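You operate a simulated robot arm through the tools that you are given. There is no shell and no other tool. Be economical: measure what you need, move in short steps, check, and stop when the job is done.

The job below is to be done with a simulated two-armed robot. You get a single attempt, and the scene is never put back.

JOB
Lay the sleeve of cups in the caddy's cradle and clamp it.
Fine: swing bar aside; drawn out upright, it passes to the other hand to lie flat.

It is judged by the outcome, as a careful person would: the job done as asked, and still so three seconds after it is handed in. It fails if anything else is knocked over, pushed out of place, dropped, spilled or broken.

ROBOT AND FRAMES
Two 6-joint arms with two-finger parallel grippers on one trunk, on a base that drives. Base frame: it is fixed to the floor where the robot stands at the start and does not move with it; the origin is under the middle of the robot, x ahead of it, y to its left, z up. Lengths are in cm, angles in degrees, forces in N, time in s.
The left shoulder is at the start at [6, 18.7, 117.2], the right one opposite. With the tool pointing down near the work surface each hand reaches from about 20 to 62 cm from the robot's upright axis, wherever it stands, measured 20 degrees to its own side. Places, roughly: blue clamp arm [70, 30, 90]; cradle [60, 30, 80]; cup stand [50, 10, 80]; swing bar of the cup stand [50, 10, 100]. Payload 1.57 kg a hand.
The TCP of each hand is the grasp point between the finger pads, 3 cm short of the fingertips. In the tool frame z runs along the fingers and y along their closing line. Largest opening 11 cm; finger width 2.4, thickness 1.2; the body of the gripper, 4.8 by 11.2 cm, starts 7.8 cm behind the TCP.
Orientation is that of the tool frame in the base frame, as a unit quaternion [x, y, z, w]. With the fingers straight down and closing along the base's y, the tool's x points along the base's -x, its y along +y and its z along -z.

CONTROLS
- The arms move only by the tool jog_arm. It takes "left_commands", "right_commands" or both (then of equal length, played together; a hand with none holds still); each is a list of rows, each a list of 7 numbers: the turn, a rotation vector about the tool's x, y, z in degrees, then the shift along the tool's x, y, z in m, then the finger opening in m, from 0 to 0.11. In form: [[ax, ay, az, dx, dy, dz, jaw], ...]. A call has 1 to 12 rows; each row is the pose to reach, as a shift and turn from the pose commanded when the call began, along the tool's axes at that moment. A row lasts 0.2 s, in which the tool goes at most 5 cm and 8.6 degrees; a call with a longer step from one row to the next is refused whole, and so is a gripper value outside its range. A pose out of reach is approached as far as the arm can. The call stops where the force on the tool passes 40 N (or 10 N more than at its start, if that is more) or the arm is blocked; 0.2 s more then pass. The fingers move at their own pace (about 15.3 cm/s each) and stop on an object; they squeeze with about 25 N. The grip force told is the motor's: it shows also when the fingers shut on nothing. Time passes only in rows, and 0.2 s behind the last, so rows that repeat a pose let the fingers close. It gives the time, the measured TCP pose, the force on the tool (base axes), the opening and the grip force at its end, in the units of the frame above (readings bear some noise), with the torque about the TCP (base axes, N m) and any sound that the robot's microphone picked up.
- Cameras (640 x 400 px; columns grow to the right, rows downward): "scene" is now at [2.59, 1.14, 170.59]; the picture's right is [0.25, -0.97, 0.00], its down [-0.79, -0.20, -0.58] and it looks along [0.56, 0.14, -0.82] (base axes); focal length 252 px, centre (320, 200). "left" rides on the left gripper at [7, -1.6, -14.1] in its tool frame; the picture's right is [0.23, 0.97, 0.00], its down [-0.86, 0.20, -0.48] and it looks along [-0.47, 0.11, 0.88] (tool axes); focal length 222 px, centre (320, 200). "right" rides on the right gripper at [7, 1.6, -14.1] in its tool frame; the picture's right is [-0.23, 0.97, 0.00], its down [-0.86, -0.20, -0.48] and it looks along [-0.47, -0.11, 0.88] (tool axes); focal length 222 px, centre (320, 200). There is no depth. A picture from a camera that has moved, and an enlarged one, comes with that camera's place and axes in the base frame and with its lens. The place of the scene camera against the robot may be out by one fixed shift of up to 2.5 cm in any direction.
- camera(camera): a new picture of that camera. No time passes.
- lift_body(by): slides the trunk up (or, below 0, down) by that many cm; the arms and the scene camera ride with it, the base frame stays. It gives what a move gives, with no picture.
- roll_base(legs): drives the robot by 1 to 6 legs, each [ahead, left, turn to the left] in cm, cm and degrees, along the robot's own axes; the way and the turn of a leg run together, so that a leg with both is an arc; at most 150 cm and 180 degrees a leg. The arms and the cameras ride along, it lands a little off, and it stops where it bumps. It gives what a move gives.
- turn_head(pan, tilt): turns the head with the scene camera to pan (to the left, within 86 degrees either way) and tilt (down, from -29 to 69), counted from straight ahead of the robot. It gives what a move gives.
- inspect(camera, box): a new picture of the part [left, top, right, bottom] of that camera's present view, enlarged. No time passes.
- close_job(): hands the job in; it is judged then, once.

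Work in short steps. Places have to be worked out from the pictures, the camera data and where the tool is seen: move nearer, look again, correct. Check each grasp and each placing, and mend what went wrong. You have 120 turns and 108 pictures in all, those below and enlarged ones among them. Open the grippers and draw the arms clear of the work before you hand the job in, unless the task says otherwise; then end with one line.

The tools are called after "Call:" as name(argument=value, ...) on one line, values as JSON. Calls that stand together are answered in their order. jog_arm: Moves the arms, as the interface text tells. Its arguments: {"type":"object","properties":{"left_commands":{"type":"array","items":{"type":"array","items":{"type":"number"}}},"right_commands":{"type":"array","items":{"type":"array","items":{"type":"number"}}}},"required":[]} The other tools are called the same way: lift_body (by) slides the trunk up or down; roll_base (legs) drives the base; turn_head (pan, tilt) turns the head that bears the scene camera; camera (camera) takes a picture; inspect (camera, box) takes an enlarged picture of a part of a camera's view; close_job () hands the job in.

At the start:

```text
time: 0.0
left_eef_pos: [37.72, 40.11, 120.59]
left_orientation: [-0.001, 1.0, 0.0, 0.0]
left_wrist_force: [-0.2, 0.0, 0.1]
left_wrist_torque: [0.01, -0.02, 0.04]
left_opening: 10.99
left_gripper_force: 0.0
right_eef_pos: [34.24, -1.16, 111.82]
right_orientation: [0.0, 1.0, 0.001, 0.0]
right_wrist_force: [-0.3, 0.1, -0.5]
right_wrist_torque: [-0.01, 0.02, -0.01]
right_opening: 11.0
right_gripper_force: 0.0
trunk travel left (down, up): [-80.0, 19.0]
robot x, y, heading: [-0.03, -0.17, -0.0]
head pan, tilt: [14.3, 54.7]
```

scene: 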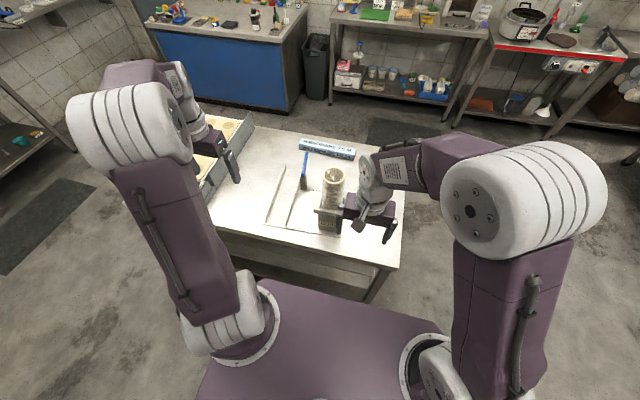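
right: 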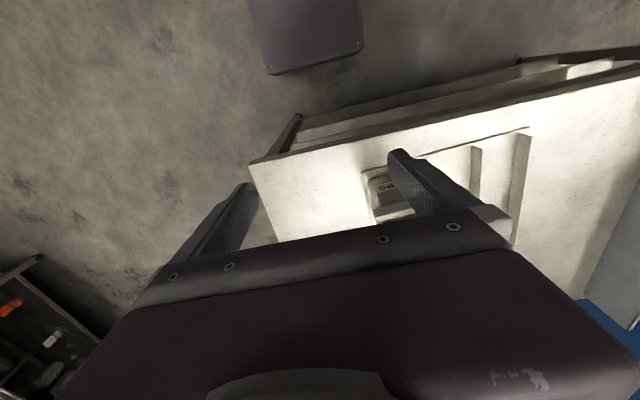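
left: 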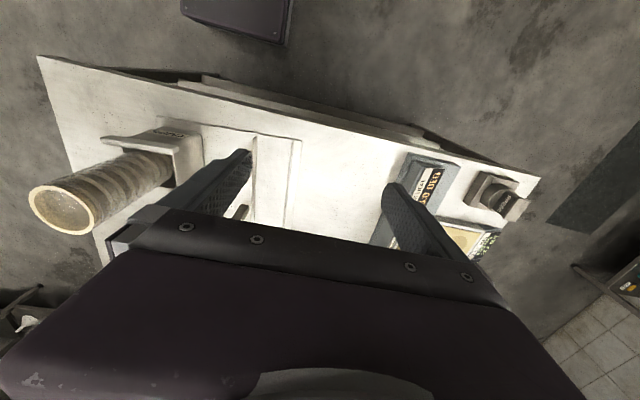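

The scene shows the table with a cup stand, the cradle rails with a blue clamp arm, and other items. I'll enlarge the work area first.

Call:
inspect(camera="scene", box=[190, 110, 430, 260])

Call:
inspect(camera="left", box=[20, 50, 340, 250])

```text
2.67 times, centred on (310, 185) of scene
camera zoom: at [2.59, 1.14, 170.59], right [0.25, -0.97, 0.0], down [-0.79, -0.2, -0.58], along [0.56, 0.14, -0.82], focal length 673 px, centre (347, 240)
```

zoom: 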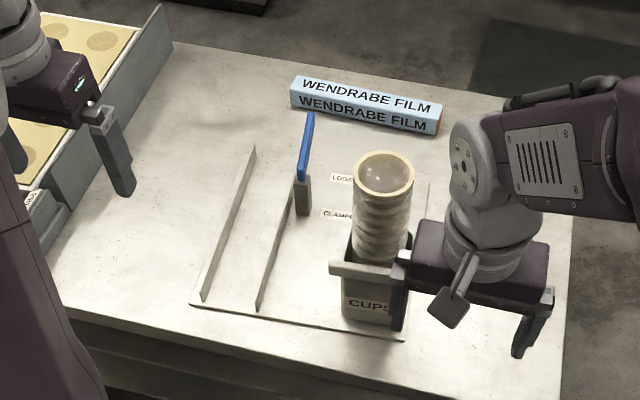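

```text
2.00 times, centred on (180, 150) of left
camera zoom: at [30.72, 38.37, 134.7], right [-0.23, 0.97, 0.0], down [0.86, 0.2, 0.48], along [0.47, 0.11, -0.88], focal length 444 px, centre (600, 300)
```

zoom: 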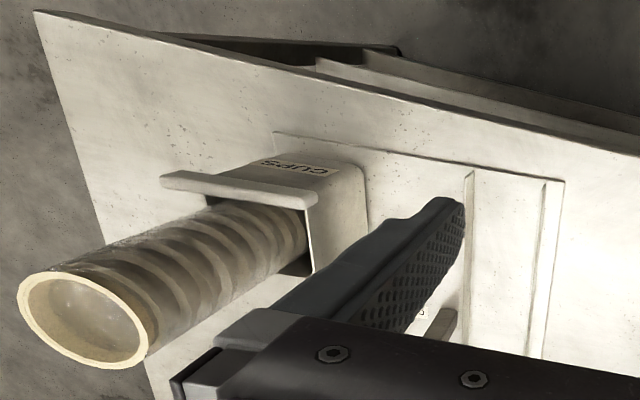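

The right hand hides part of the stand. I move it up and to the right to clear the view, and raise and retract the left too.

Call:
jog_arm(right_commands=[[0, 0, 0, 0, -0.04, -0.03, 0.11], [0, 0, 0, 0, -0.08, -0.06, 0.11], [0, 0, 0, 0, -0.12, -0.08, 0.11], [0, 0, 0, 0.03, -0.16, -0.08, 0.11], [0, 0, 0, 0.06, -0.2, -0.08, 0.11]])

Call:
turn_head(pan=18, tilt=52)

Call:
inspect(camera="scene", box=[230, 110, 430, 235])

Call:
camera(camera="right")

```text
time: 1.2
left_eef_pos: [37.5, 40.1, 120.69]
left_orientation: [0.0, 1.0, 0.001, 0.0]
left_wrist_force: [-0.3, 0.3, -0.4]
left_wrist_torque: [0.0, -0.02, 0.02]
left_opening: 10.98
left_gripper_force: 0.1
right_eef_pos: [28.13, -21.23, 119.89]
right_orientation: [-0.001, 1.0, 0.001, 0.001]
right_wrist_force: [0.0, 0.5, 0.2]
right_wrist_torque: [0.02, -0.01, -0.01]
right_opening: 10.99
right_gripper_force: 0.1
trunk travel left (down, up): [-80.0, 19.0]
robot x, y, heading: [0.25, -0.37, -0.1]
head pan, tilt: [14.3, 54.7]
```

```text
time: 1.8
left_eef_pos: [37.63, 40.12, 120.7]
left_orientation: [0.0, 1.0, 0.0, 0.0]
left_wrist_force: [0.4, 0.1, -0.4]
left_wrist_torque: [0.0, 0.02, 0.01]
left_opening: 11.0
left_gripper_force: 0.0
right_eef_pos: [28.24, -21.01, 120.05]
right_orientation: [0.0, 1.0, 0.0, 0.0]
right_wrist_force: [-1.0, 0.5, -0.8]
right_wrist_torque: [-0.01, 0.01, 0.0]
right_opening: 11.03
right_gripper_force: 0.1
trunk travel left (down, up): [-80.0, 19.0]
robot x, y, heading: [0.02, -0.14, 0.3]
head pan, tilt: [18.0, 52.0]
```

```text
3.20 times, centred on (330, 172) of scene
camera zoom: at [2.64, 1.62, 170.94], right [0.31, -0.95, 0.0], down [-0.75, -0.24, -0.62], along [0.59, 0.19, -0.79], focal length 808 px, centre (288, 288)
```

zoom: 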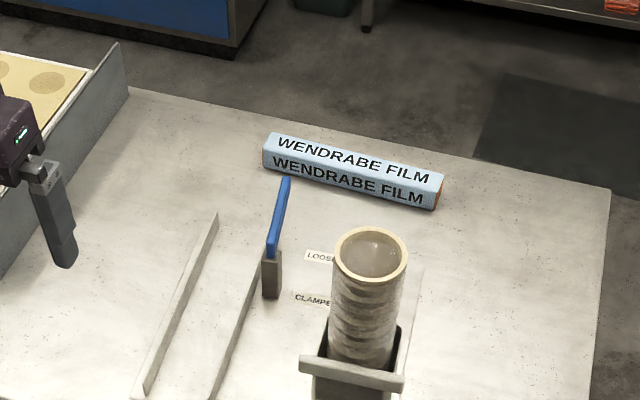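

```text
101 pictures are left
camera right: at [21.33, -19.46, 134.05], right [0.23, 0.97, 0.0], down [0.85, -0.2, 0.48], along [0.47, -0.11, -0.88], focal length 222 px, centre (320, 200)
```

right: 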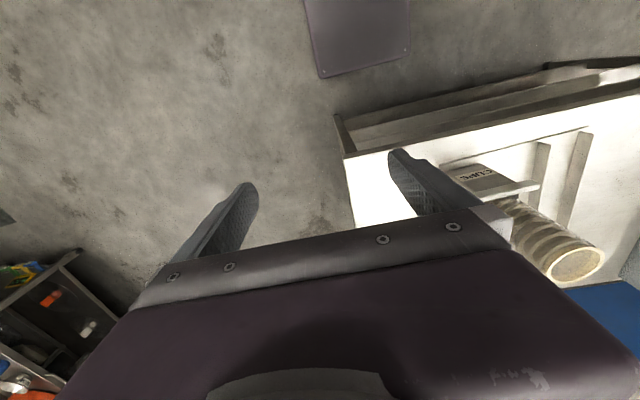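

View is clearing; I tilt down to centre on the fixture.

Call:
turn_head(pan=20, tilt=58)

Call:
inspect(camera="scene", box=[240, 100, 400, 200])

Call:
inspect(camera="scene", box=[240, 150, 400, 250])

```text
time: 2.5
left_eef_pos: [37.7, 40.07, 120.65]
left_orientation: [-0.001, 1.0, 0.0, 0.0]
left_wrist_force: [0.1, 0.4, 0.0]
left_wrist_torque: [-0.02, -0.04, 0.02]
left_opening: 11.0
left_gripper_force: 0.1
right_eef_pos: [28.34, -21.08, 120.05]
right_orientation: [0.0, 1.0, 0.0, 0.0]
right_wrist_force: [-1.0, 0.4, -0.1]
right_wrist_torque: [0.01, 0.03, -0.02]
right_opening: 11.03
right_gripper_force: 0.0
trunk travel left (down, up): [-80.0, 19.0]
robot x, y, heading: [-0.11, 0.11, 0.1]
head pan, tilt: [20.0, 58.0]
```

```text
4.00 times, centred on (320, 150) of scene
camera zoom: at [2.04, 1.7, 170.19], right [0.34, -0.94, 0.0], down [-0.8, -0.29, -0.53], along [0.5, 0.18, -0.85], focal length 1010 px, centre (320, 400)
```

zoom: 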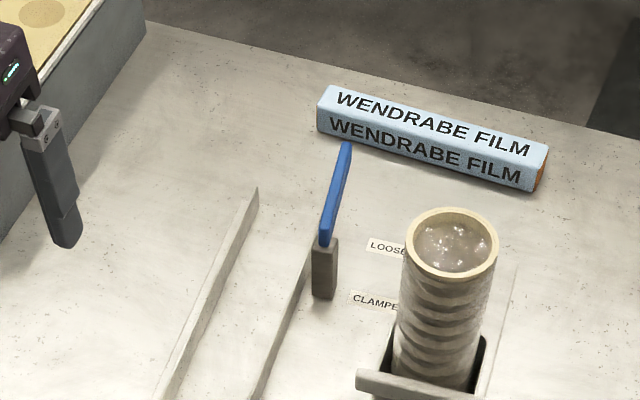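

```text
4.00 times, centred on (320, 200) of scene
camera zoom: at [2.04, 1.7, 170.19], right [0.34, -0.94, 0.0], down [-0.8, -0.29, -0.53], along [0.5, 0.18, -0.85], focal length 1010 px, centre (320, 200)
```

zoom: 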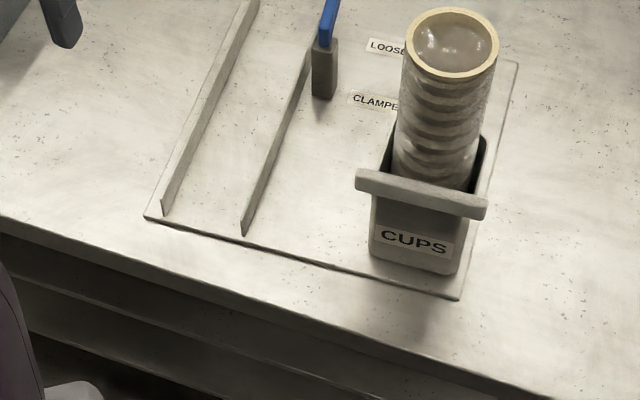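

I judge: table edge at x≈41, base plate x≈49–75, rails along x, sleeve upright at about (52,10). I need another viewpoint, so I pitch the right hand forwards (fingers toward +x) out to the right of the stand, testing its reach as well.

Call:
jog_arm(right_commands=[[0, -8, 0, -0.02, 0, 0, 0.11], [0, -16, 0, -0.04, 0, 0, 0.11], [0, -24, 0, -0.06, 0, 0, 0.11], [0, -32, 0, -0.08, 0, 0, 0.11], [0, -40, 0, -0.1, 0, 0, 0.11], [0, -48, 0, -0.12, 0, 0, 0.11], [0, -56, 0, -0.13, 0, 0, 0.11], [0, -64, 0, -0.14, 0, 0, 0.11], [0, -72, 0, -0.14, 0, 0, 0.11]])

Call:
camera(camera="right")

Call:
camera(camera="scene")

```text
time: 4.5
left_eef_pos: [37.7, 39.98, 120.62]
left_orientation: [0.001, 1.0, 0.0, 0.0]
left_wrist_force: [-0.3, 0.2, -0.3]
left_wrist_torque: [0.04, -0.01, 0.02]
left_opening: 11.01
left_gripper_force: 0.0
right_eef_pos: [50.18, -23.25, 123.36]
right_orientation: [0.01, 0.812, 0.015, 0.584]
right_wrist_force: [0.9, -0.2, 0.5]
right_wrist_torque: [0.03, 0.03, 0.01]
right_opening: 11.0
right_gripper_force: 0.1
right hand out of reach, approached as far as the arm can: row 5, 6, 7, 8, 9
trunk travel left (down, up): [-80.0, 19.0]
robot x, y, heading: [0.03, -0.42, -0.0]
head pan, tilt: [20.0, 58.0]
```

```text
98 pictures are left
camera right: at [34.53, -21.6, 121.29], right [0.07, 0.97, 0.25], down [-0.18, -0.24, 0.96], along [0.98, -0.11, 0.16], focal length 222 px, centre (320, 200)
```

right: 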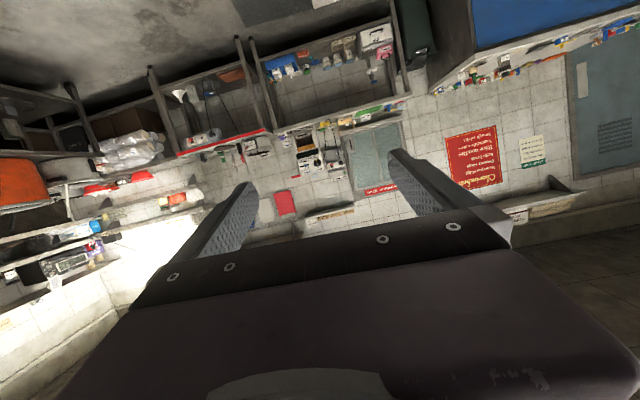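

```text
97 pictures are left
camera scene: at [2.01, 1.55, 170.19], right [0.34, -0.94, 0.0], down [-0.8, -0.29, -0.53], along [0.5, 0.18, -0.85], focal length 252 px, centre (320, 200)
```

scene: 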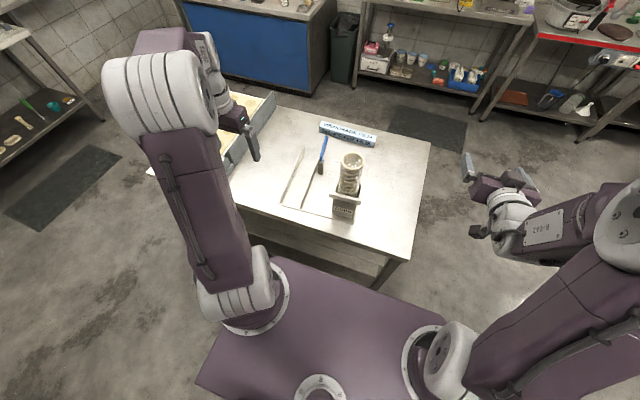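

The hand reaches a near-horizontal pose when far enough out. I'll pitch it back to ~40° and then yaw left so its camera looks at the stand and clamp from the right.

Call:
jog_arm(right_commands=[[0, 8, 0, 0.01, 0, -0.015, 0.11], [0, 16, 0, 0.02, 0, -0.03, 0.11], [0, 24, 0, 0.03, 0, -0.04, 0.11], [0, 31, 0, 0.0385, 0, -0.05, 0.11]])

Call:
jog_arm(right_commands=[[-5, 0, -6, 0, 0, 0, 0.11], [-10, 0, -12, 0, 0, 0, 0.11], [-15, 0, -18, 0, 0, 0, 0.11], [-20, 0, -24, 0, 0, 0, 0.11], [-25, 0, -30, 0, 0, 0, 0.11], [-30, 0, -36, 0, 0, 0, 0.11], [-35, 0, -42, 0, 0, 0, 0.11]])

Call:
camera(camera="right")

```text
time: 5.5
left_eef_pos: [37.73, 40.1, 120.57]
left_orientation: [0.0, 1.0, 0.0, 0.0]
left_wrist_force: [-0.2, 0.1, -0.6]
left_wrist_torque: [-0.01, 0.0, 0.01]
left_opening: 11.03
left_gripper_force: 0.0
right_eef_pos: [44.49, -22.51, 121.4]
right_orientation: [-0.004, 0.926, 0.009, 0.377]
right_wrist_force: [-0.7, 0.2, 0.8]
right_wrist_torque: [0.01, 0.0, 0.01]
right_opening: 10.99
right_gripper_force: 0.1
right hand out of reach, approached as far as the arm can: row 4
trunk travel left (down, up): [-80.0, 19.0]
robot x, y, heading: [-0.15, 0.2, -0.0]
head pan, tilt: [20.0, 58.0]
```

```text
time: 7.1
left_eef_pos: [37.86, 40.09, 120.61]
left_orientation: [-0.001, 1.0, 0.001, 0.001]
left_wrist_force: [-0.4, -0.6, -1.6]
left_wrist_torque: [0.01, 0.02, 0.01]
left_opening: 10.99
left_gripper_force: 0.1
right_eef_pos: [44.42, -22.57, 121.14]
right_orientation: [-0.441, 0.818, 0.148, 0.337]
right_wrist_force: [0.3, -0.4, 0.3]
right_wrist_torque: [0.03, 0.03, 0.0]
right_opening: 10.99
right_gripper_force: 0.0
trunk travel left (down, up): [-80.0, 19.0]
robot x, y, heading: [0.13, 0.2, -0.1]
head pan, tilt: [20.0, 58.0]
```

```text
96 pictures are left
camera right: at [34.6, -33.68, 126.65], right [-0.71, 0.69, 0.1], down [0.29, 0.16, 0.94], along [0.64, 0.7, -0.32], focal length 222 px, centre (320, 200)
```

right: 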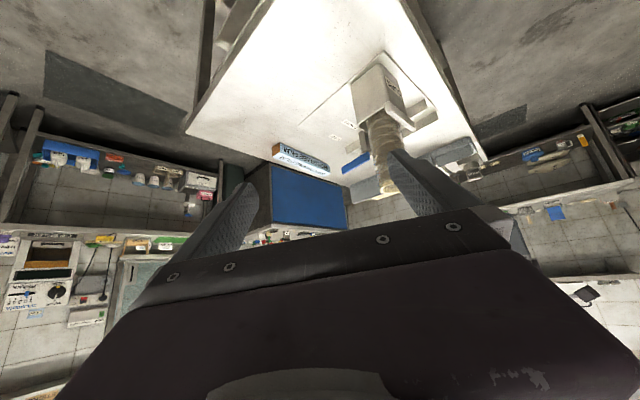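

Good view; I enlarge it.

Call:
inspect(camera="right", box=[260, 40, 500, 200])

Call:
inspect(camera="right", box=[320, 60, 440, 180])

```text
2.50 times, centred on (380, 120) of right
camera zoom: at [34.6, -33.68, 126.65], right [-0.71, 0.69, 0.1], down [0.29, 0.16, 0.94], along [0.64, 0.7, -0.32], focal length 555 px, centre (170, 400)
```

zoom: 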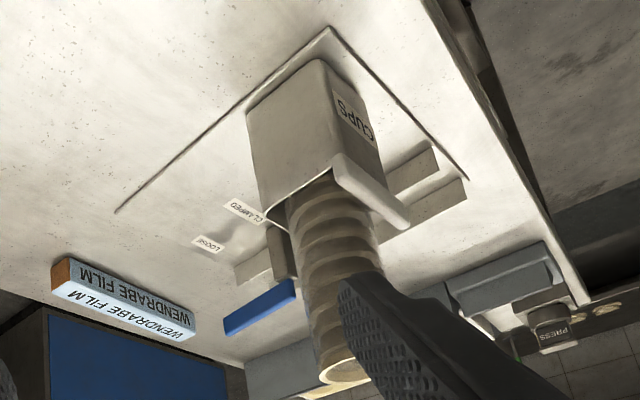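

```text
3.33 times, centred on (380, 120) of right
camera zoom: at [34.6, -33.68, 126.65], right [-0.71, 0.69, 0.1], down [0.29, 0.16, 0.94], along [0.64, 0.7, -0.32], focal length 740 px, centre (120, 467)
```

zoom: 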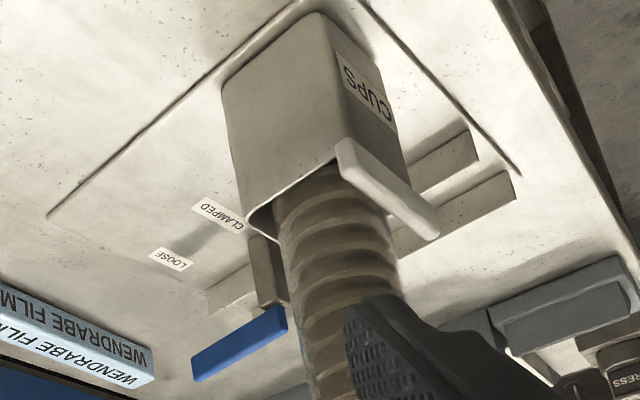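

Triangulating both views: plate z≈83.5, bar spans y≈4–14 at x≈48, z≈97; sleeve axis ≈(53,9), top z≈111, ∅≈7; rails y≈25.6/33.8; blue arm horizontal z≈93 from post (65,24) pointing +x. I bring the left camera above the stand to study the bar.

Call:
jog_arm(left_commands=[[0, 0, 0, 0, -0.04, -0.02, 0.11], [0, 0, 0, 0, -0.08, -0.03, 0.11], [0, 0, 0, 0, -0.12, -0.03, 0.11], [0, 0, 0, 0, -0.16, -0.03, 0.11], [0, 0, 0, 0, -0.2, -0.03, 0.11]])

Call:
camera(camera="left")

Call:
inspect(camera="right", box=[340, 50, 440, 140])

```text
time: 8.3
left_eef_pos: [37.85, 19.67, 123.52]
left_orientation: [0.0, 1.0, 0.001, 0.001]
left_wrist_force: [0.2, 0.8, 0.2]
left_wrist_torque: [0.03, 0.05, -0.02]
left_opening: 11.01
left_gripper_force: 0.1
right_eef_pos: [44.55, -22.68, 121.25]
right_orientation: [-0.441, 0.818, 0.149, 0.338]
right_wrist_force: [0.1, 0.5, -0.1]
right_wrist_torque: [-0.02, -0.05, 0.02]
right_opening: 10.97
right_gripper_force: 0.1
trunk travel left (down, up): [-80.0, 19.0]
robot x, y, heading: [-0.2, -0.13, -0.2]
head pan, tilt: [20.0, 58.0]
```

```text
93 pictures are left
camera left: at [30.82, 17.93, 137.65], right [-0.23, 0.97, 0.0], down [0.86, 0.2, 0.48], along [0.47, 0.11, -0.88], focal length 222 px, centre (320, 200)
```

left: 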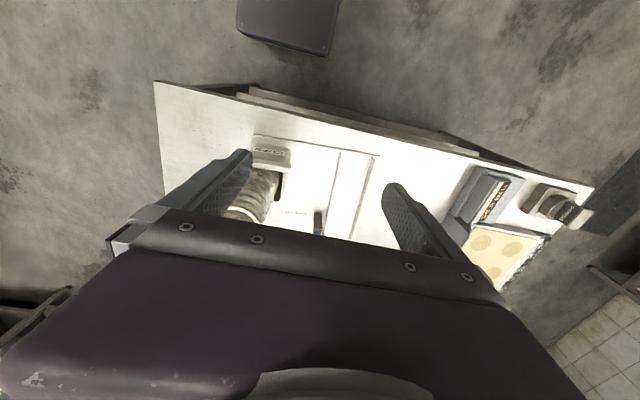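

```text
4.44 times, centred on (390, 95) of right
camera zoom: at [34.53, -33.74, 126.64], right [-0.71, 0.69, 0.1], down [0.29, 0.16, 0.94], along [0.64, 0.7, -0.31], focal length 987 px, centre (9, 667)
```

zoom: 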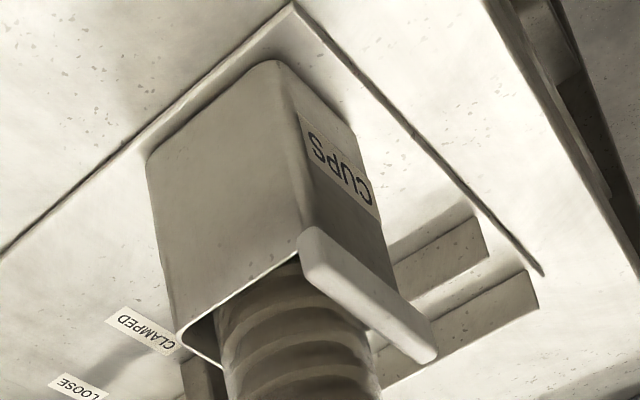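

The bar is flush with the box's right-front corner (pivot likely there) and overhangs on the left (free end). I move the left hand, closed, lower and ahead to view the free end closely.

Call:
jog_arm(left_commands=[[0, 0, 0, -0.02, 0.02, 0.0, 0.05], [0, 0, 0, -0.05, 0.04, 0.03, 0.0], [0, 0, 0, -0.07, 0.04, 0.07, 0.0], [0, 0, 0, -0.09, 0.04, 0.11, 0.0], [0, 0, 0, -0.09, 0.033, 0.135, 0.0]])

Call:
camera(camera="left")

Call:
inspect(camera="scene", box=[280, 120, 400, 230])

```text
time: 9.5
left_eef_pos: [46.82, 23.5, 109.88]
left_orientation: [0.0, 1.0, 0.0, 0.0]
left_wrist_force: [0.5, -0.6, -0.5]
left_wrist_torque: [-0.02, 0.01, -0.01]
left_opening: 0.0
left_gripper_force: 21.3
right_eef_pos: [44.59, -22.64, 121.21]
right_orientation: [-0.441, 0.819, 0.148, 0.337]
right_wrist_force: [0.6, -0.8, -0.7]
right_wrist_torque: [-0.02, 0.02, 0.03]
right_opening: 11.02
right_gripper_force: 0.0
trunk travel left (down, up): [-80.0, 19.0]
robot x, y, heading: [-0.18, -0.02, -0.1]
head pan, tilt: [20.0, 58.0]
```

```text
91 pictures are left
camera left: at [39.78, 21.76, 123.96], right [-0.23, 0.97, 0.0], down [0.86, 0.2, 0.48], along [0.47, 0.11, -0.88], focal length 222 px, centre (320, 200)
```

left: 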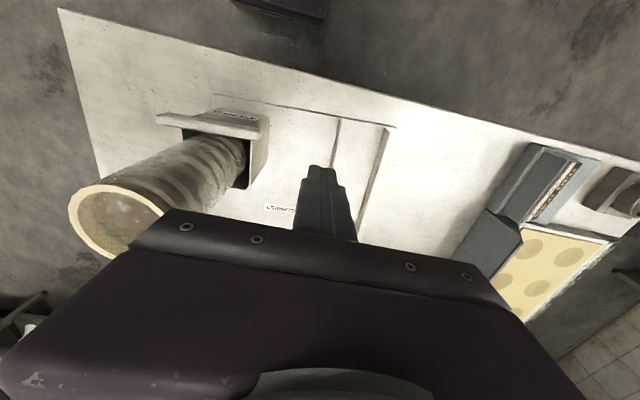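

```text
3.64 times, centred on (340, 175) of scene
camera zoom: at [2.15, 1.68, 170.19], right [0.34, -0.94, 0.0], down [-0.8, -0.29, -0.53], along [0.5, 0.18, -0.85], focal length 918 px, centre (247, 291)
```

zoom: 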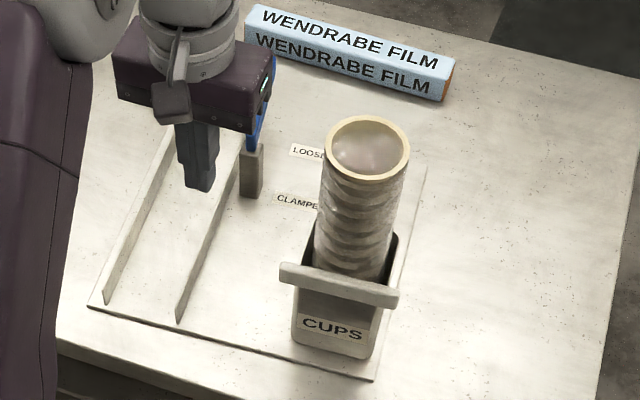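

Call:
inspect(camera="left", box=[60, 80, 300, 230])

Call:
inspect(camera="left", box=[140, 90, 290, 190])

```text
2.67 times, centred on (180, 155) of left
camera zoom: at [39.78, 21.76, 123.96], right [-0.23, 0.97, 0.0], down [0.86, 0.2, 0.48], along [0.47, 0.11, -0.88], focal length 592 px, centre (693, 320)
```

zoom: 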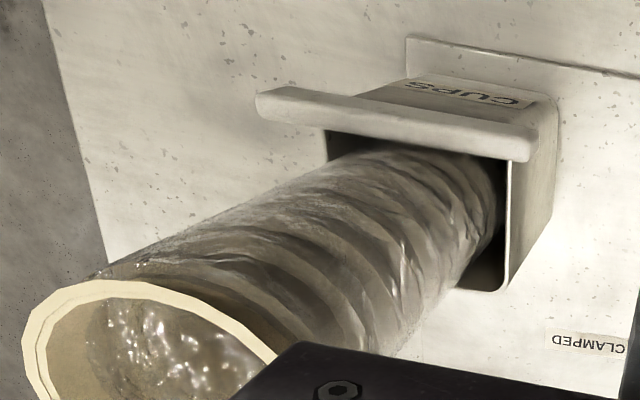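

```text
4.00 times, centred on (215, 140) of left
camera zoom: at [39.78, 21.76, 123.96], right [-0.23, 0.97, 0.0], down [0.86, 0.2, 0.48], along [0.47, 0.11, -0.88], focal length 888 px, centre (740, 440)
```

zoom: 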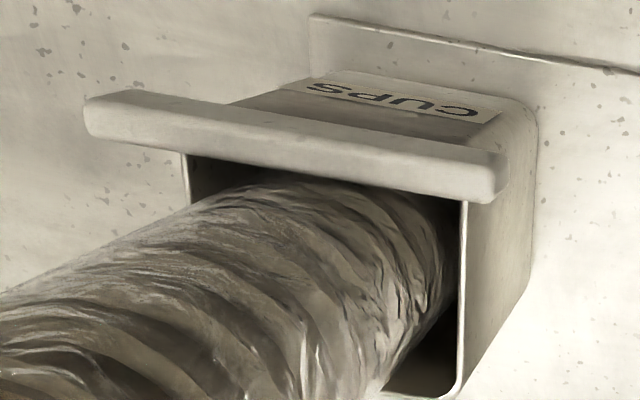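

The bar seems to overhang both sides by ≈1 cm, so the pivot is unclear. I lower the left hand 10 cm (well clear at y≈23) for a closer look at its ends.

Call:
jog_arm(left_commands=[[0, 0, 0, 0, 0, 0.04, 0], [0, 0, 0, 0, 0, 0.08, 0], [0, 0, 0, 0, 0, 0.1, 0]])

Call:
inspect(camera="left", box=[80, 80, 280, 220])

Call:
inspect(camera="left", box=[180, 100, 280, 200])

```text
time: 10.3
left_eef_pos: [46.69, 23.25, 99.98]
left_orientation: [0.0, 1.0, 0.0, 0.0]
left_wrist_force: [0.1, -0.6, -0.5]
left_wrist_torque: [-0.04, 0.02, 0.02]
left_opening: 0.03
left_gripper_force: 21.2
right_eef_pos: [44.43, -22.52, 121.32]
right_orientation: [-0.441, 0.818, 0.148, 0.338]
right_wrist_force: [0.1, -0.4, -0.6]
right_wrist_torque: [0.0, 0.01, -0.01]
right_opening: 11.0
right_gripper_force: 0.1
trunk travel left (down, up): [-80.0, 19.0]
robot x, y, heading: [-0.17, 0.21, -0.1]
head pan, tilt: [20.0, 58.0]
```

```text
2.86 times, centred on (180, 150) of left
camera zoom: at [39.76, 21.49, 114.1], right [-0.23, 0.97, 0.0], down [0.85, 0.2, 0.48], along [0.47, 0.11, -0.88], focal length 635 px, centre (720, 343)
```

zoom: 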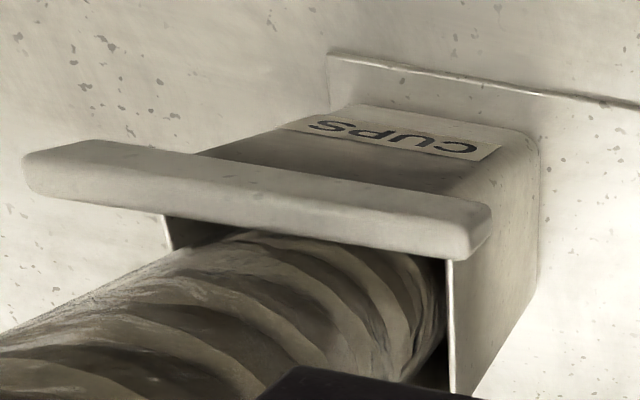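

```text
4.00 times, centred on (230, 150) of left
camera zoom: at [39.76, 21.49, 114.1], right [-0.23, 0.97, 0.0], down [0.85, 0.2, 0.48], along [0.47, 0.11, -0.88], focal length 888 px, centre (680, 400)
```

zoom: 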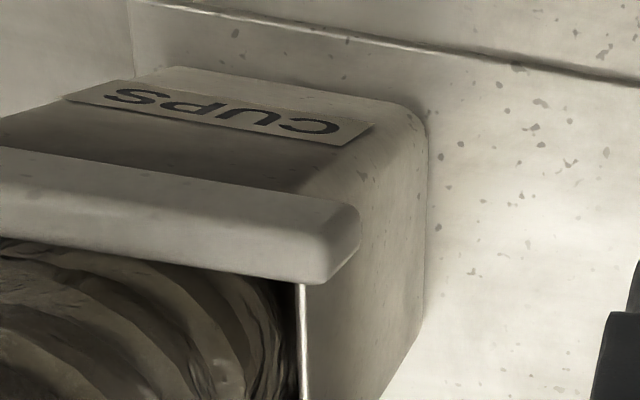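

The enlargements seem to be truly re-rendered, so I zoom hard onto the bar from the scene and right cameras to find the pivot.

Call:
inspect(camera="scene", box=[322, 175, 372, 225])

Call:
inspect(camera="right", box=[355, 80, 415, 130])

Call:
inspect(camera="left", box=[70, 110, 170, 190])

```text
8.00 times, centred on (347, 200) of scene
camera zoom: at [2.01, 1.7, 170.19], right [0.34, -0.94, 0.0], down [-0.8, -0.29, -0.53], along [0.5, 0.18, -0.85], focal length 2020 px, centre (104, 200)
```

zoom: 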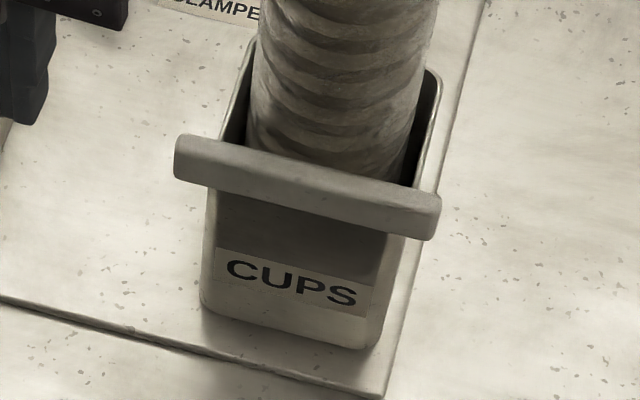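

```text
8.00 times, centred on (385, 105) of right
camera zoom: at [34.5, -33.6, 126.7], right [-0.71, 0.69, 0.1], down [0.29, 0.16, 0.94], along [0.64, 0.7, -0.31], focal length 1777 px, centre (-200, 960)
```

zoom: 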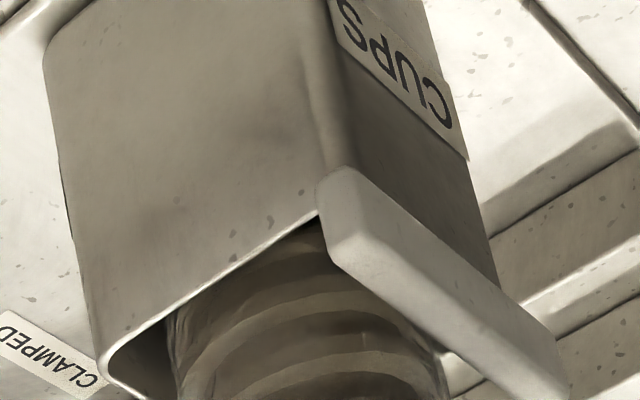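

```text
5.00 times, centred on (120, 150) of left
camera zoom: at [39.76, 21.49, 114.1], right [-0.23, 0.97, 0.0], down [0.85, 0.2, 0.48], along [0.47, 0.11, -0.88], focal length 1111 px, centre (1320, 450)
```

zoom: 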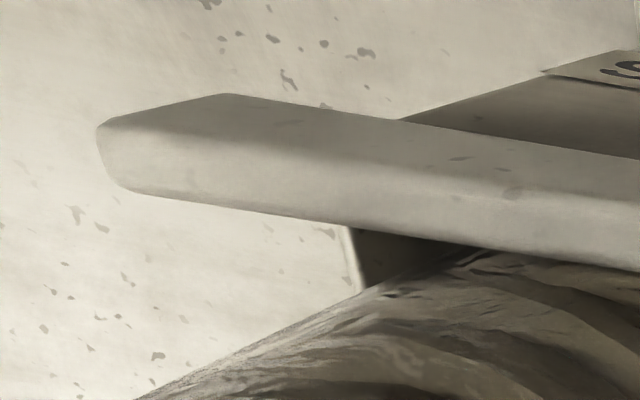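

No pivot is visible, so I'll feel for it. I yaw the left hand 90° (closing along x, camera side toward +y) to straddle the bar's +y end.

Call:
jog_arm(left_commands=[[0, 0, 8.2, 0, 0, -0.005, 0.0], [0, 0, 16.4, 0, 0, -0.01, 0.0], [0, 0, 24.6, 0, 0, -0.015, 0.0], [0, 0, 32.8, 0, 0, -0.02, 0.01], [0, 0, 41, 0, 0, -0.02, 0.02], [0, 0, 49.2, 0, 0, -0.02, 0.03], [0, 0, 57.4, 0, 0, -0.02, 0.04], [0, 0, 65.6, 0, 0, -0.02, 0.04], [0, 0, 73.8, 0, 0, -0.02, 0.04], [0, 0, 82, 0, 0, -0.02, 0.04], [0, 0, 90, 0, 0, -0.02, 0.04]])

Call:
jog_arm(left_commands=[[0, -8, 0, 0, 0, 0, 0.045], [0, -16, 0, 0, 0, 0, 0.045], [0, -24, 0, 0, 0, 0, 0.045], [0, -30, 0, 0, 0, 0, 0.045]])

Call:
camera(camera="left")

```text
time: 12.7
left_eef_pos: [46.74, 23.33, 102.04]
left_orientation: [0.708, 0.706, 0.0, 0.0]
left_wrist_force: [-0.3, -0.5, -0.2]
left_wrist_torque: [-0.01, 0.01, 0.01]
left_opening: 4.02
left_gripper_force: 0.1
right_eef_pos: [44.55, -22.56, 121.31]
right_orientation: [-0.441, 0.818, 0.149, 0.338]
right_wrist_force: [0.2, 1.0, 1.1]
right_wrist_torque: [0.01, 0.01, 0.04]
right_opening: 11.0
right_gripper_force: 0.1
trunk travel left (down, up): [-80.0, 19.0]
robot x, y, heading: [0.21, 0.05, -0.3]
head pan, tilt: [20.0, 58.0]
```

```text
time: 13.7
left_eef_pos: [46.78, 23.46, 102.03]
left_orientation: [0.683, 0.683, -0.184, 0.184]
left_wrist_force: [-0.3, 0.1, 0.4]
left_wrist_torque: [0.01, 0.05, 0.04]
left_opening: 4.51
left_gripper_force: 0.0
right_eef_pos: [44.62, -22.49, 121.26]
right_orientation: [-0.441, 0.819, 0.147, 0.337]
right_wrist_force: [-0.9, -0.3, -0.4]
right_wrist_torque: [-0.02, 0.03, 0.0]
right_opening: 11.02
right_gripper_force: 0.0
trunk travel left (down, up): [-80.0, 19.0]
robot x, y, heading: [0.05, 0.15, 0.2]
head pan, tilt: [20.0, 58.0]
```

```text
82 pictures are left
camera left: at [45.16, 36.5, 110.74], right [0.97, 0.2, -0.11], down [0.2, -0.5, 0.84], along [0.11, -0.84, -0.52], focal length 222 px, centre (320, 200)
```

left: 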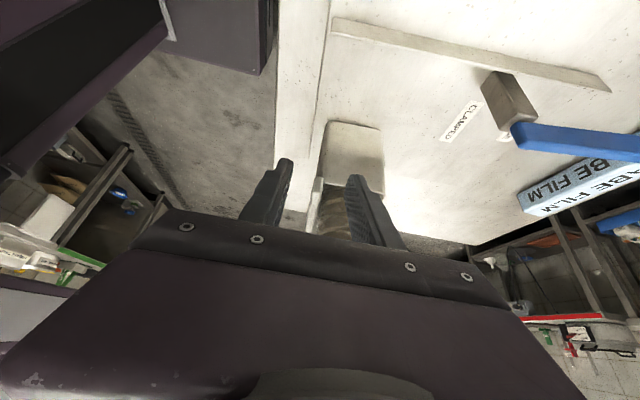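

Helpful side view. I zoom on the bar and on the clamp from here.

Call:
inspect(camera="left", box=[270, 110, 410, 240])

Call:
inspect(camera="left", box=[430, 50, 640, 190])

```text
3.08 times, centred on (340, 175) of left
camera zoom: at [45.16, 36.5, 110.74], right [0.97, 0.2, -0.11], down [0.2, -0.5, 0.84], along [0.11, -0.84, -0.52], focal length 684 px, centre (258, 277)
```

zoom: 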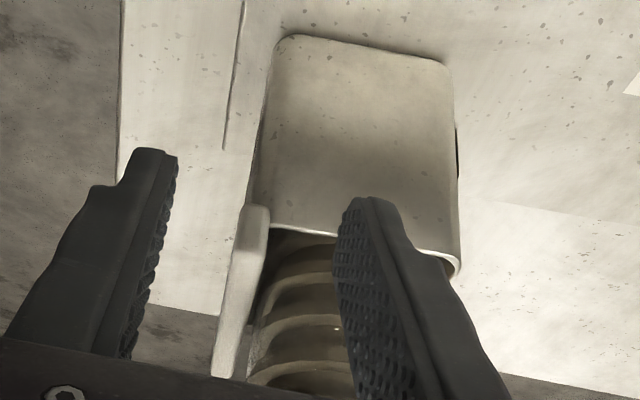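

```text
2.86 times, centred on (535, 120) of left
camera zoom: at [45.16, 36.5, 110.74], right [0.97, 0.2, -0.11], down [0.2, -0.5, 0.84], along [0.11, -0.84, -0.52], focal length 635 px, centre (-294, 429)
```

zoom: 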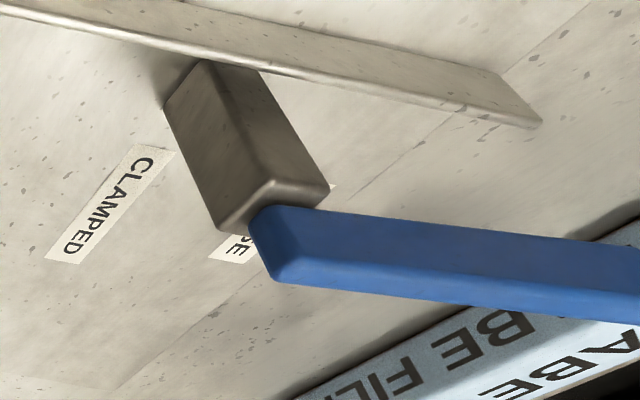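

The bar's +y end is at about (47.5,16,96), sitting on the front rim. I straddle it with fingertips: target TCP (47.5,17.6,97.4), first stopping ~2 cm short.

Call:
jog_arm(left_commands=[[0, 0, 0, -0.01, 0.004, 0.015, 0.045], [0, 0, 0, -0.02, 0.007, 0.03, 0.045], [0, 0, 0, -0.0277, 0.007, 0.045, 0.045]])

Call:
inspect(camera="left", box=[220, 100, 420, 240])

Call:
inspect(camera="scene", box=[310, 160, 370, 210])

```text
time: 14.5
left_eef_pos: [47.62, 18.55, 99.67]
left_orientation: [0.683, 0.683, -0.183, 0.183]
left_wrist_force: [-0.8, 0.2, 0.0]
left_wrist_torque: [0.01, 0.01, -0.02]
left_opening: 4.49
left_gripper_force: 0.0
right_eef_pos: [44.5, -22.67, 121.3]
right_orientation: [-0.441, 0.818, 0.15, 0.338]
right_wrist_force: [0.2, 0.5, -0.1]
right_wrist_torque: [-0.02, 0.02, -0.03]
right_opening: 11.01
right_gripper_force: 0.1
trunk travel left (down, up): [-80.0, 19.0]
robot x, y, heading: [0.02, -0.18, -0.2]
head pan, tilt: [20.0, 58.0]
```

```text
2.86 times, centred on (320, 170) of left
camera zoom: at [45.95, 31.55, 108.31], right [0.97, 0.2, -0.11], down [0.2, -0.5, 0.84], along [0.11, -0.84, -0.53], focal length 635 px, centre (320, 286)
```

zoom: 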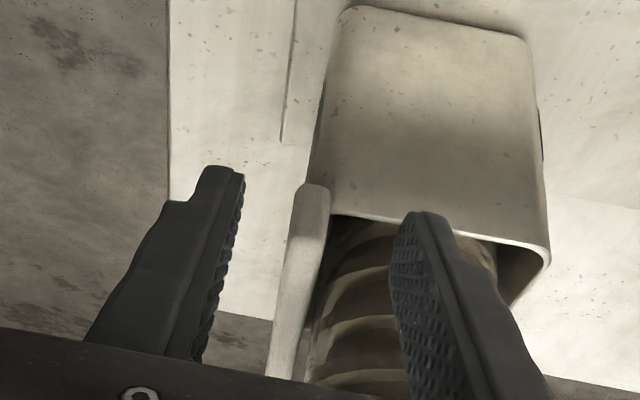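

```text
8.00 times, centred on (340, 185) of scene
camera zoom: at [2.06, 1.64, 170.19], right [0.34, -0.94, 0.0], down [-0.8, -0.29, -0.53], along [0.5, 0.18, -0.85], focal length 2020 px, centre (160, 320)
```

zoom: 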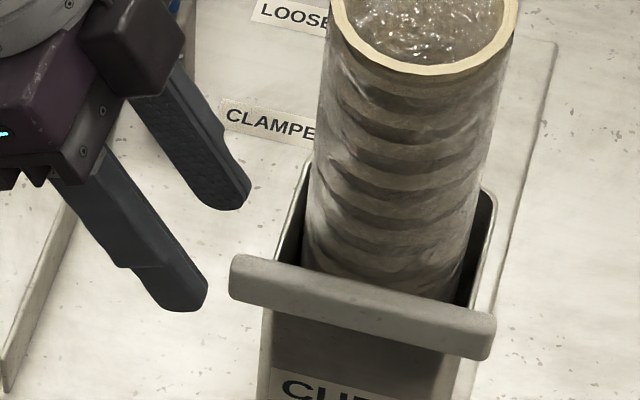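

The bar's end lies centrally between the fingers, and its overhang is greater on the left (free end likely here). I advance 2.5 cm along the fingers.

Call:
jog_arm(left_commands=[[0, 0, 0, 0.0, 0.0, 0.013, 0.045], [0, 0, 0, 0.001, 0.0, 0.025, 0.045]])

Call:
inspect(camera="left", box=[220, 100, 420, 240])

Call:
inspect(camera="scene", box=[310, 160, 370, 210])

```text
time: 15.1
left_eef_pos: [47.49, 17.4, 97.21]
left_orientation: [0.683, 0.683, -0.183, 0.183]
left_wrist_force: [0.2, -0.1, -0.2]
left_wrist_torque: [-0.05, 0.02, 0.03]
left_opening: 4.48
left_gripper_force: 0.0
right_eef_pos: [44.48, -22.61, 121.25]
right_orientation: [-0.441, 0.818, 0.148, 0.337]
right_wrist_force: [-0.2, -0.4, 0.3]
right_wrist_torque: [-0.01, 0.02, -0.04]
right_opening: 11.0
right_gripper_force: 0.1
trunk travel left (down, up): [-80.0, 19.0]
robot x, y, heading: [-0.18, 0.38, -0.0]
head pan, tilt: [20.0, 58.0]
```

```text
2.86 times, centred on (320, 170) of left
camera zoom: at [45.9, 30.37, 106.01], right [0.97, 0.2, -0.11], down [0.2, -0.5, 0.84], along [0.11, -0.84, -0.53], focal length 635 px, centre (320, 286)
```

zoom: 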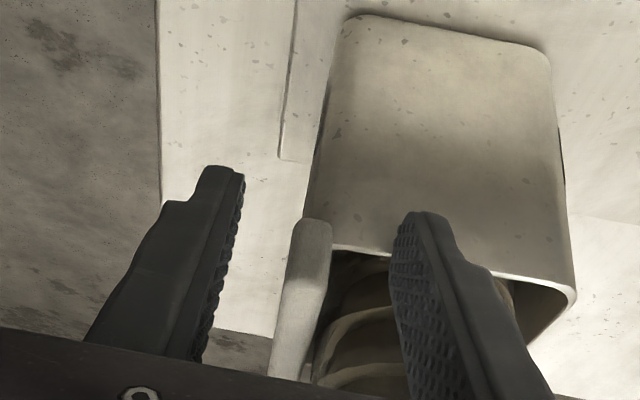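

```text
8.00 times, centred on (340, 185) of scene
camera zoom: at [2.1, 1.67, 170.19], right [0.34, -0.94, 0.0], down [-0.8, -0.29, -0.53], along [0.5, 0.18, -0.85], focal length 2020 px, centre (160, 320)
```

zoom: 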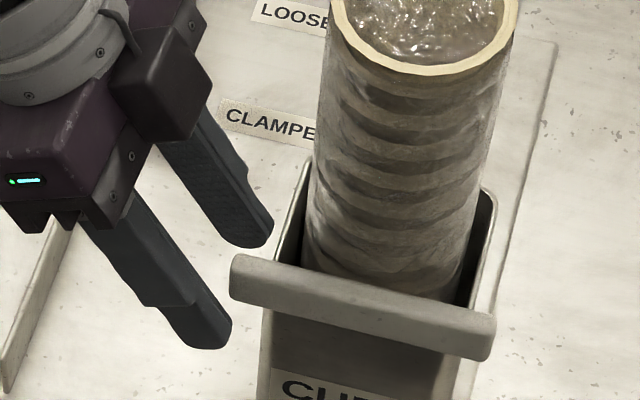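

Rear fingertip is behind the bar, slightly outboard. I shift 0.4 cm toward −y and then pull 2 cm toward −x to feel whether the bar gives.

Call:
jog_arm(left_commands=[[0, 0, 0, -0.0035, 0, 0.002, 0.045], [0, 0, 0, -0.0035, -0.007, 0.002, 0.045], [0, 0, 0, -0.0035, -0.014, 0.002, 0.045], [0, 0, 0, -0.0035, -0.02, 0.002, 0.045]])

Call:
inspect(camera="scene", box=[310, 160, 370, 210])

```text
time: 16.1
left_eef_pos: [45.49, 17.13, 97.2]
left_orientation: [0.683, 0.683, -0.183, 0.183]
left_wrist_force: [5.2, -1.1, 2.1]
left_wrist_torque: [-0.06, -0.16, 0.11]
left_opening: 5.02
left_gripper_force: 2.6
right_eef_pos: [44.69, -22.61, 121.06]
right_orientation: [-0.44, 0.819, 0.149, 0.337]
right_wrist_force: [-0.3, -0.1, 0.1]
right_wrist_torque: [0.05, 0.0, -0.04]
right_opening: 10.97
right_gripper_force: 0.0
trunk travel left (down, up): [-80.0, 19.0]
robot x, y, heading: [-0.14, 0.07, 0.0]
head pan, tilt: [20.0, 58.0]
```

```text
8.00 times, centred on (340, 185) of scene
camera zoom: at [2.27, 1.64, 170.19], right [0.34, -0.94, 0.0], down [-0.8, -0.29, -0.53], along [0.5, 0.18, -0.85], focal length 2020 px, centre (160, 320)
```

zoom: 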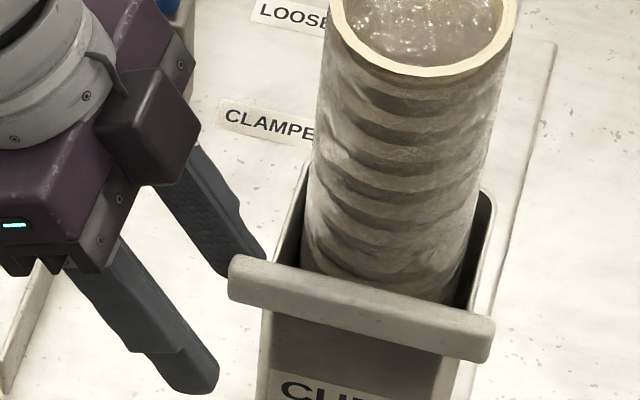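

The rear finger touches the bar (5 N), no clear motion yet. I pull 1 cm more and look.

Call:
jog_arm(left_commands=[[0, 0, 0, 0, -0.005, 0, 0.045], [0, 0, 0, 0, -0.01, 0, 0.045]])

Call:
inspect(camera="scene", box=[310, 160, 370, 210])

```text
time: 16.7
left_eef_pos: [44.27, 17.02, 97.23]
left_orientation: [0.682, 0.684, -0.183, 0.183]
left_wrist_force: [5.4, -1.0, -2.8]
left_wrist_torque: [0.02, -0.1, 0.08]
left_opening: 4.92
left_gripper_force: 2.4
right_eef_pos: [44.64, -22.68, 121.24]
right_orientation: [-0.441, 0.818, 0.148, 0.338]
right_wrist_force: [-0.3, 0.1, 0.8]
right_wrist_torque: [0.03, -0.03, 0.01]
right_opening: 10.97
right_gripper_force: 0.0
trunk travel left (down, up): [-80.0, 19.0]
robot x, y, heading: [0.03, 0.11, -0.0]
head pan, tilt: [20.0, 58.0]
```

```text
8.00 times, centred on (340, 185) of scene
camera zoom: at [2.15, 1.71, 170.18], right [0.34, -0.94, 0.0], down [-0.8, -0.29, -0.53], along [0.5, 0.18, -0.85], focal length 2020 px, centre (160, 320)
```

zoom: 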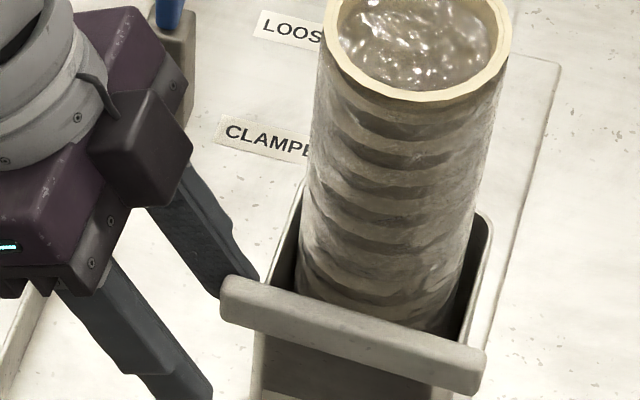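

The entire caddy slid about 0.8 cm rather than the bar yielding, so this end is not the free one (or it's the pivot). I back off immediately and compare.

Call:
jog_arm(left_commands=[[0, 0, 0, 0, 0.008, 0, 0.045], [0, 0, 0, 0, 0.016, 0, 0.045], [0, 0, 0, -0.0, 0.016, -0.03, 0.045], [0, 0, 0, 0.03, 0.016, -0.06, 0.045]])

Call:
inspect(camera="scene", box=[240, 150, 400, 250])

Call:
inspect(camera="scene", box=[310, 160, 370, 210])

```text
time: 17.7
left_eef_pos: [46.07, 22.87, 101.03]
left_orientation: [0.683, 0.683, -0.183, 0.183]
left_wrist_force: [-0.9, 0.7, -0.2]
left_wrist_torque: [-0.01, 0.0, 0.02]
left_opening: 4.51
left_gripper_force: 0.2
right_eef_pos: [44.43, -22.5, 121.27]
right_orientation: [-0.441, 0.819, 0.147, 0.336]
right_wrist_force: [-0.4, 0.1, 0.2]
right_wrist_torque: [-0.02, -0.01, 0.0]
right_opening: 10.98
right_gripper_force: 0.1
trunk travel left (down, up): [-80.0, 19.0]
robot x, y, heading: [-0.06, 0.08, -0.1]
head pan, tilt: [20.0, 58.0]
```

```text
4.00 times, centred on (320, 200) of scene
camera zoom: at [1.99, 1.95, 170.18], right [0.34, -0.94, 0.0], down [-0.8, -0.29, -0.53], along [0.5, 0.18, -0.85], focal length 1010 px, centre (320, 200)
```

zoom: 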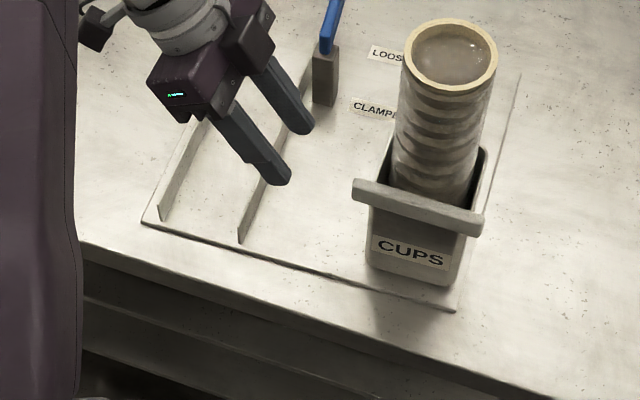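

```text
8.00 times, centred on (340, 185) of scene
camera zoom: at [1.99, 1.95, 170.18], right [0.34, -0.94, 0.0], down [-0.8, -0.29, -0.53], along [0.5, 0.18, -0.85], focal length 2020 px, centre (160, 320)
```

zoom: 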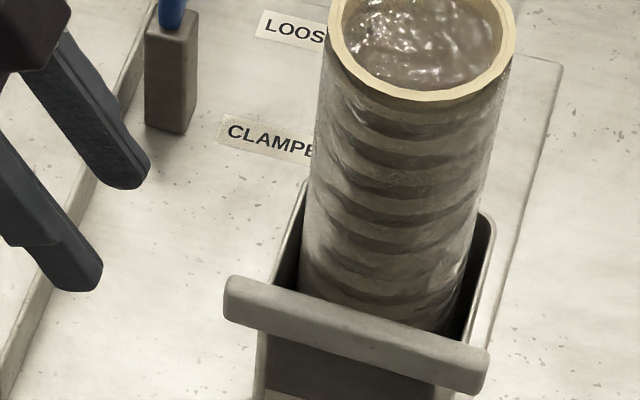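

Now I'll use the left hand to anchor the caddy by gripping the right rail, so that the right hand can try the other end. First untilt and yaw back to closing along y over the rail.

Call:
jog_arm(left_commands=[[0, 8, 0, 0, 0, 0, 0.045], [0, 16, 0, 0, 0, 0, 0.045], [0, 24, 0, 0, 0, 0, 0.045], [0, 30, 0, 0, 0, 0, 0.045]])

Call:
jog_arm(left_commands=[[0, 0, -8.2, 0.01, 0.01, 0, 0.05], [0, 0, -16.4, 0.02, 0.02, 0, 0.05], [0, 0, -24.6, 0.03, 0.03, 0, 0.05], [0, 0, -32.8, 0.031, 0.04, 0, 0.05], [0, 0, -41, 0.031, 0.05, 0, 0.05], [0, 0, -49.2, 0.031, 0.06, 0, 0.05], [0, 0, -57.4, 0.031, 0.07, 0, 0.05], [0, 0, -65.6, 0.031, 0.08, 0, 0.05], [0, 0, -73.8, 0.031, 0.09, 0, 0.05], [0, 0, -82, 0.031, 0.09, 0, 0.05], [0, 0, -90, 0.031, 0.09, 0, 0.05]])

Call:
camera(camera="left")

```text
time: 18.7
left_eef_pos: [46.03, 22.75, 100.99]
left_orientation: [0.707, 0.707, 0.001, -0.001]
left_wrist_force: [-0.1, -0.1, -0.2]
left_wrist_torque: [0.01, 0.01, 0.0]
left_opening: 4.48
left_gripper_force: 0.1
right_eef_pos: [44.55, -22.8, 121.27]
right_orientation: [-0.441, 0.818, 0.149, 0.338]
right_wrist_force: [0.1, 0.7, -0.8]
right_wrist_torque: [0.01, 0.0, 0.03]
right_opening: 11.0
right_gripper_force: 0.1
trunk travel left (down, up): [-80.0, 19.0]
robot x, y, heading: [0.18, -0.19, 0.0]
head pan, tilt: [20.0, 58.0]
```

```text
time: 21.1
left_eef_pos: [55.06, 25.81, 100.93]
left_orientation: [0.0, 1.0, 0.0, 0.001]
left_wrist_force: [0.2, 0.4, 0.3]
left_wrist_torque: [0.03, -0.02, 0.01]
left_opening: 5.0
left_gripper_force: 0.1
right_eef_pos: [44.5, -22.62, 121.28]
right_orientation: [-0.441, 0.818, 0.149, 0.337]
right_wrist_force: [-0.2, -0.2, 1.1]
right_wrist_torque: [0.01, 0.01, 0.03]
right_opening: 11.0
right_gripper_force: 0.0
trunk travel left (down, up): [-80.0, 19.0]
robot x, y, heading: [0.17, -0.23, 0.1]
head pan, tilt: [20.0, 58.0]
```

```text
71 pictures are left
camera left: at [48.07, 24.04, 115.07], right [-0.23, 0.97, 0.0], down [0.85, 0.2, 0.48], along [0.47, 0.11, -0.88], focal length 222 px, centre (320, 200)
```

left: 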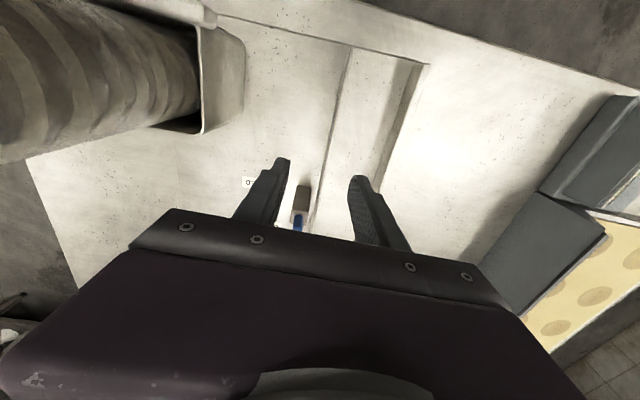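

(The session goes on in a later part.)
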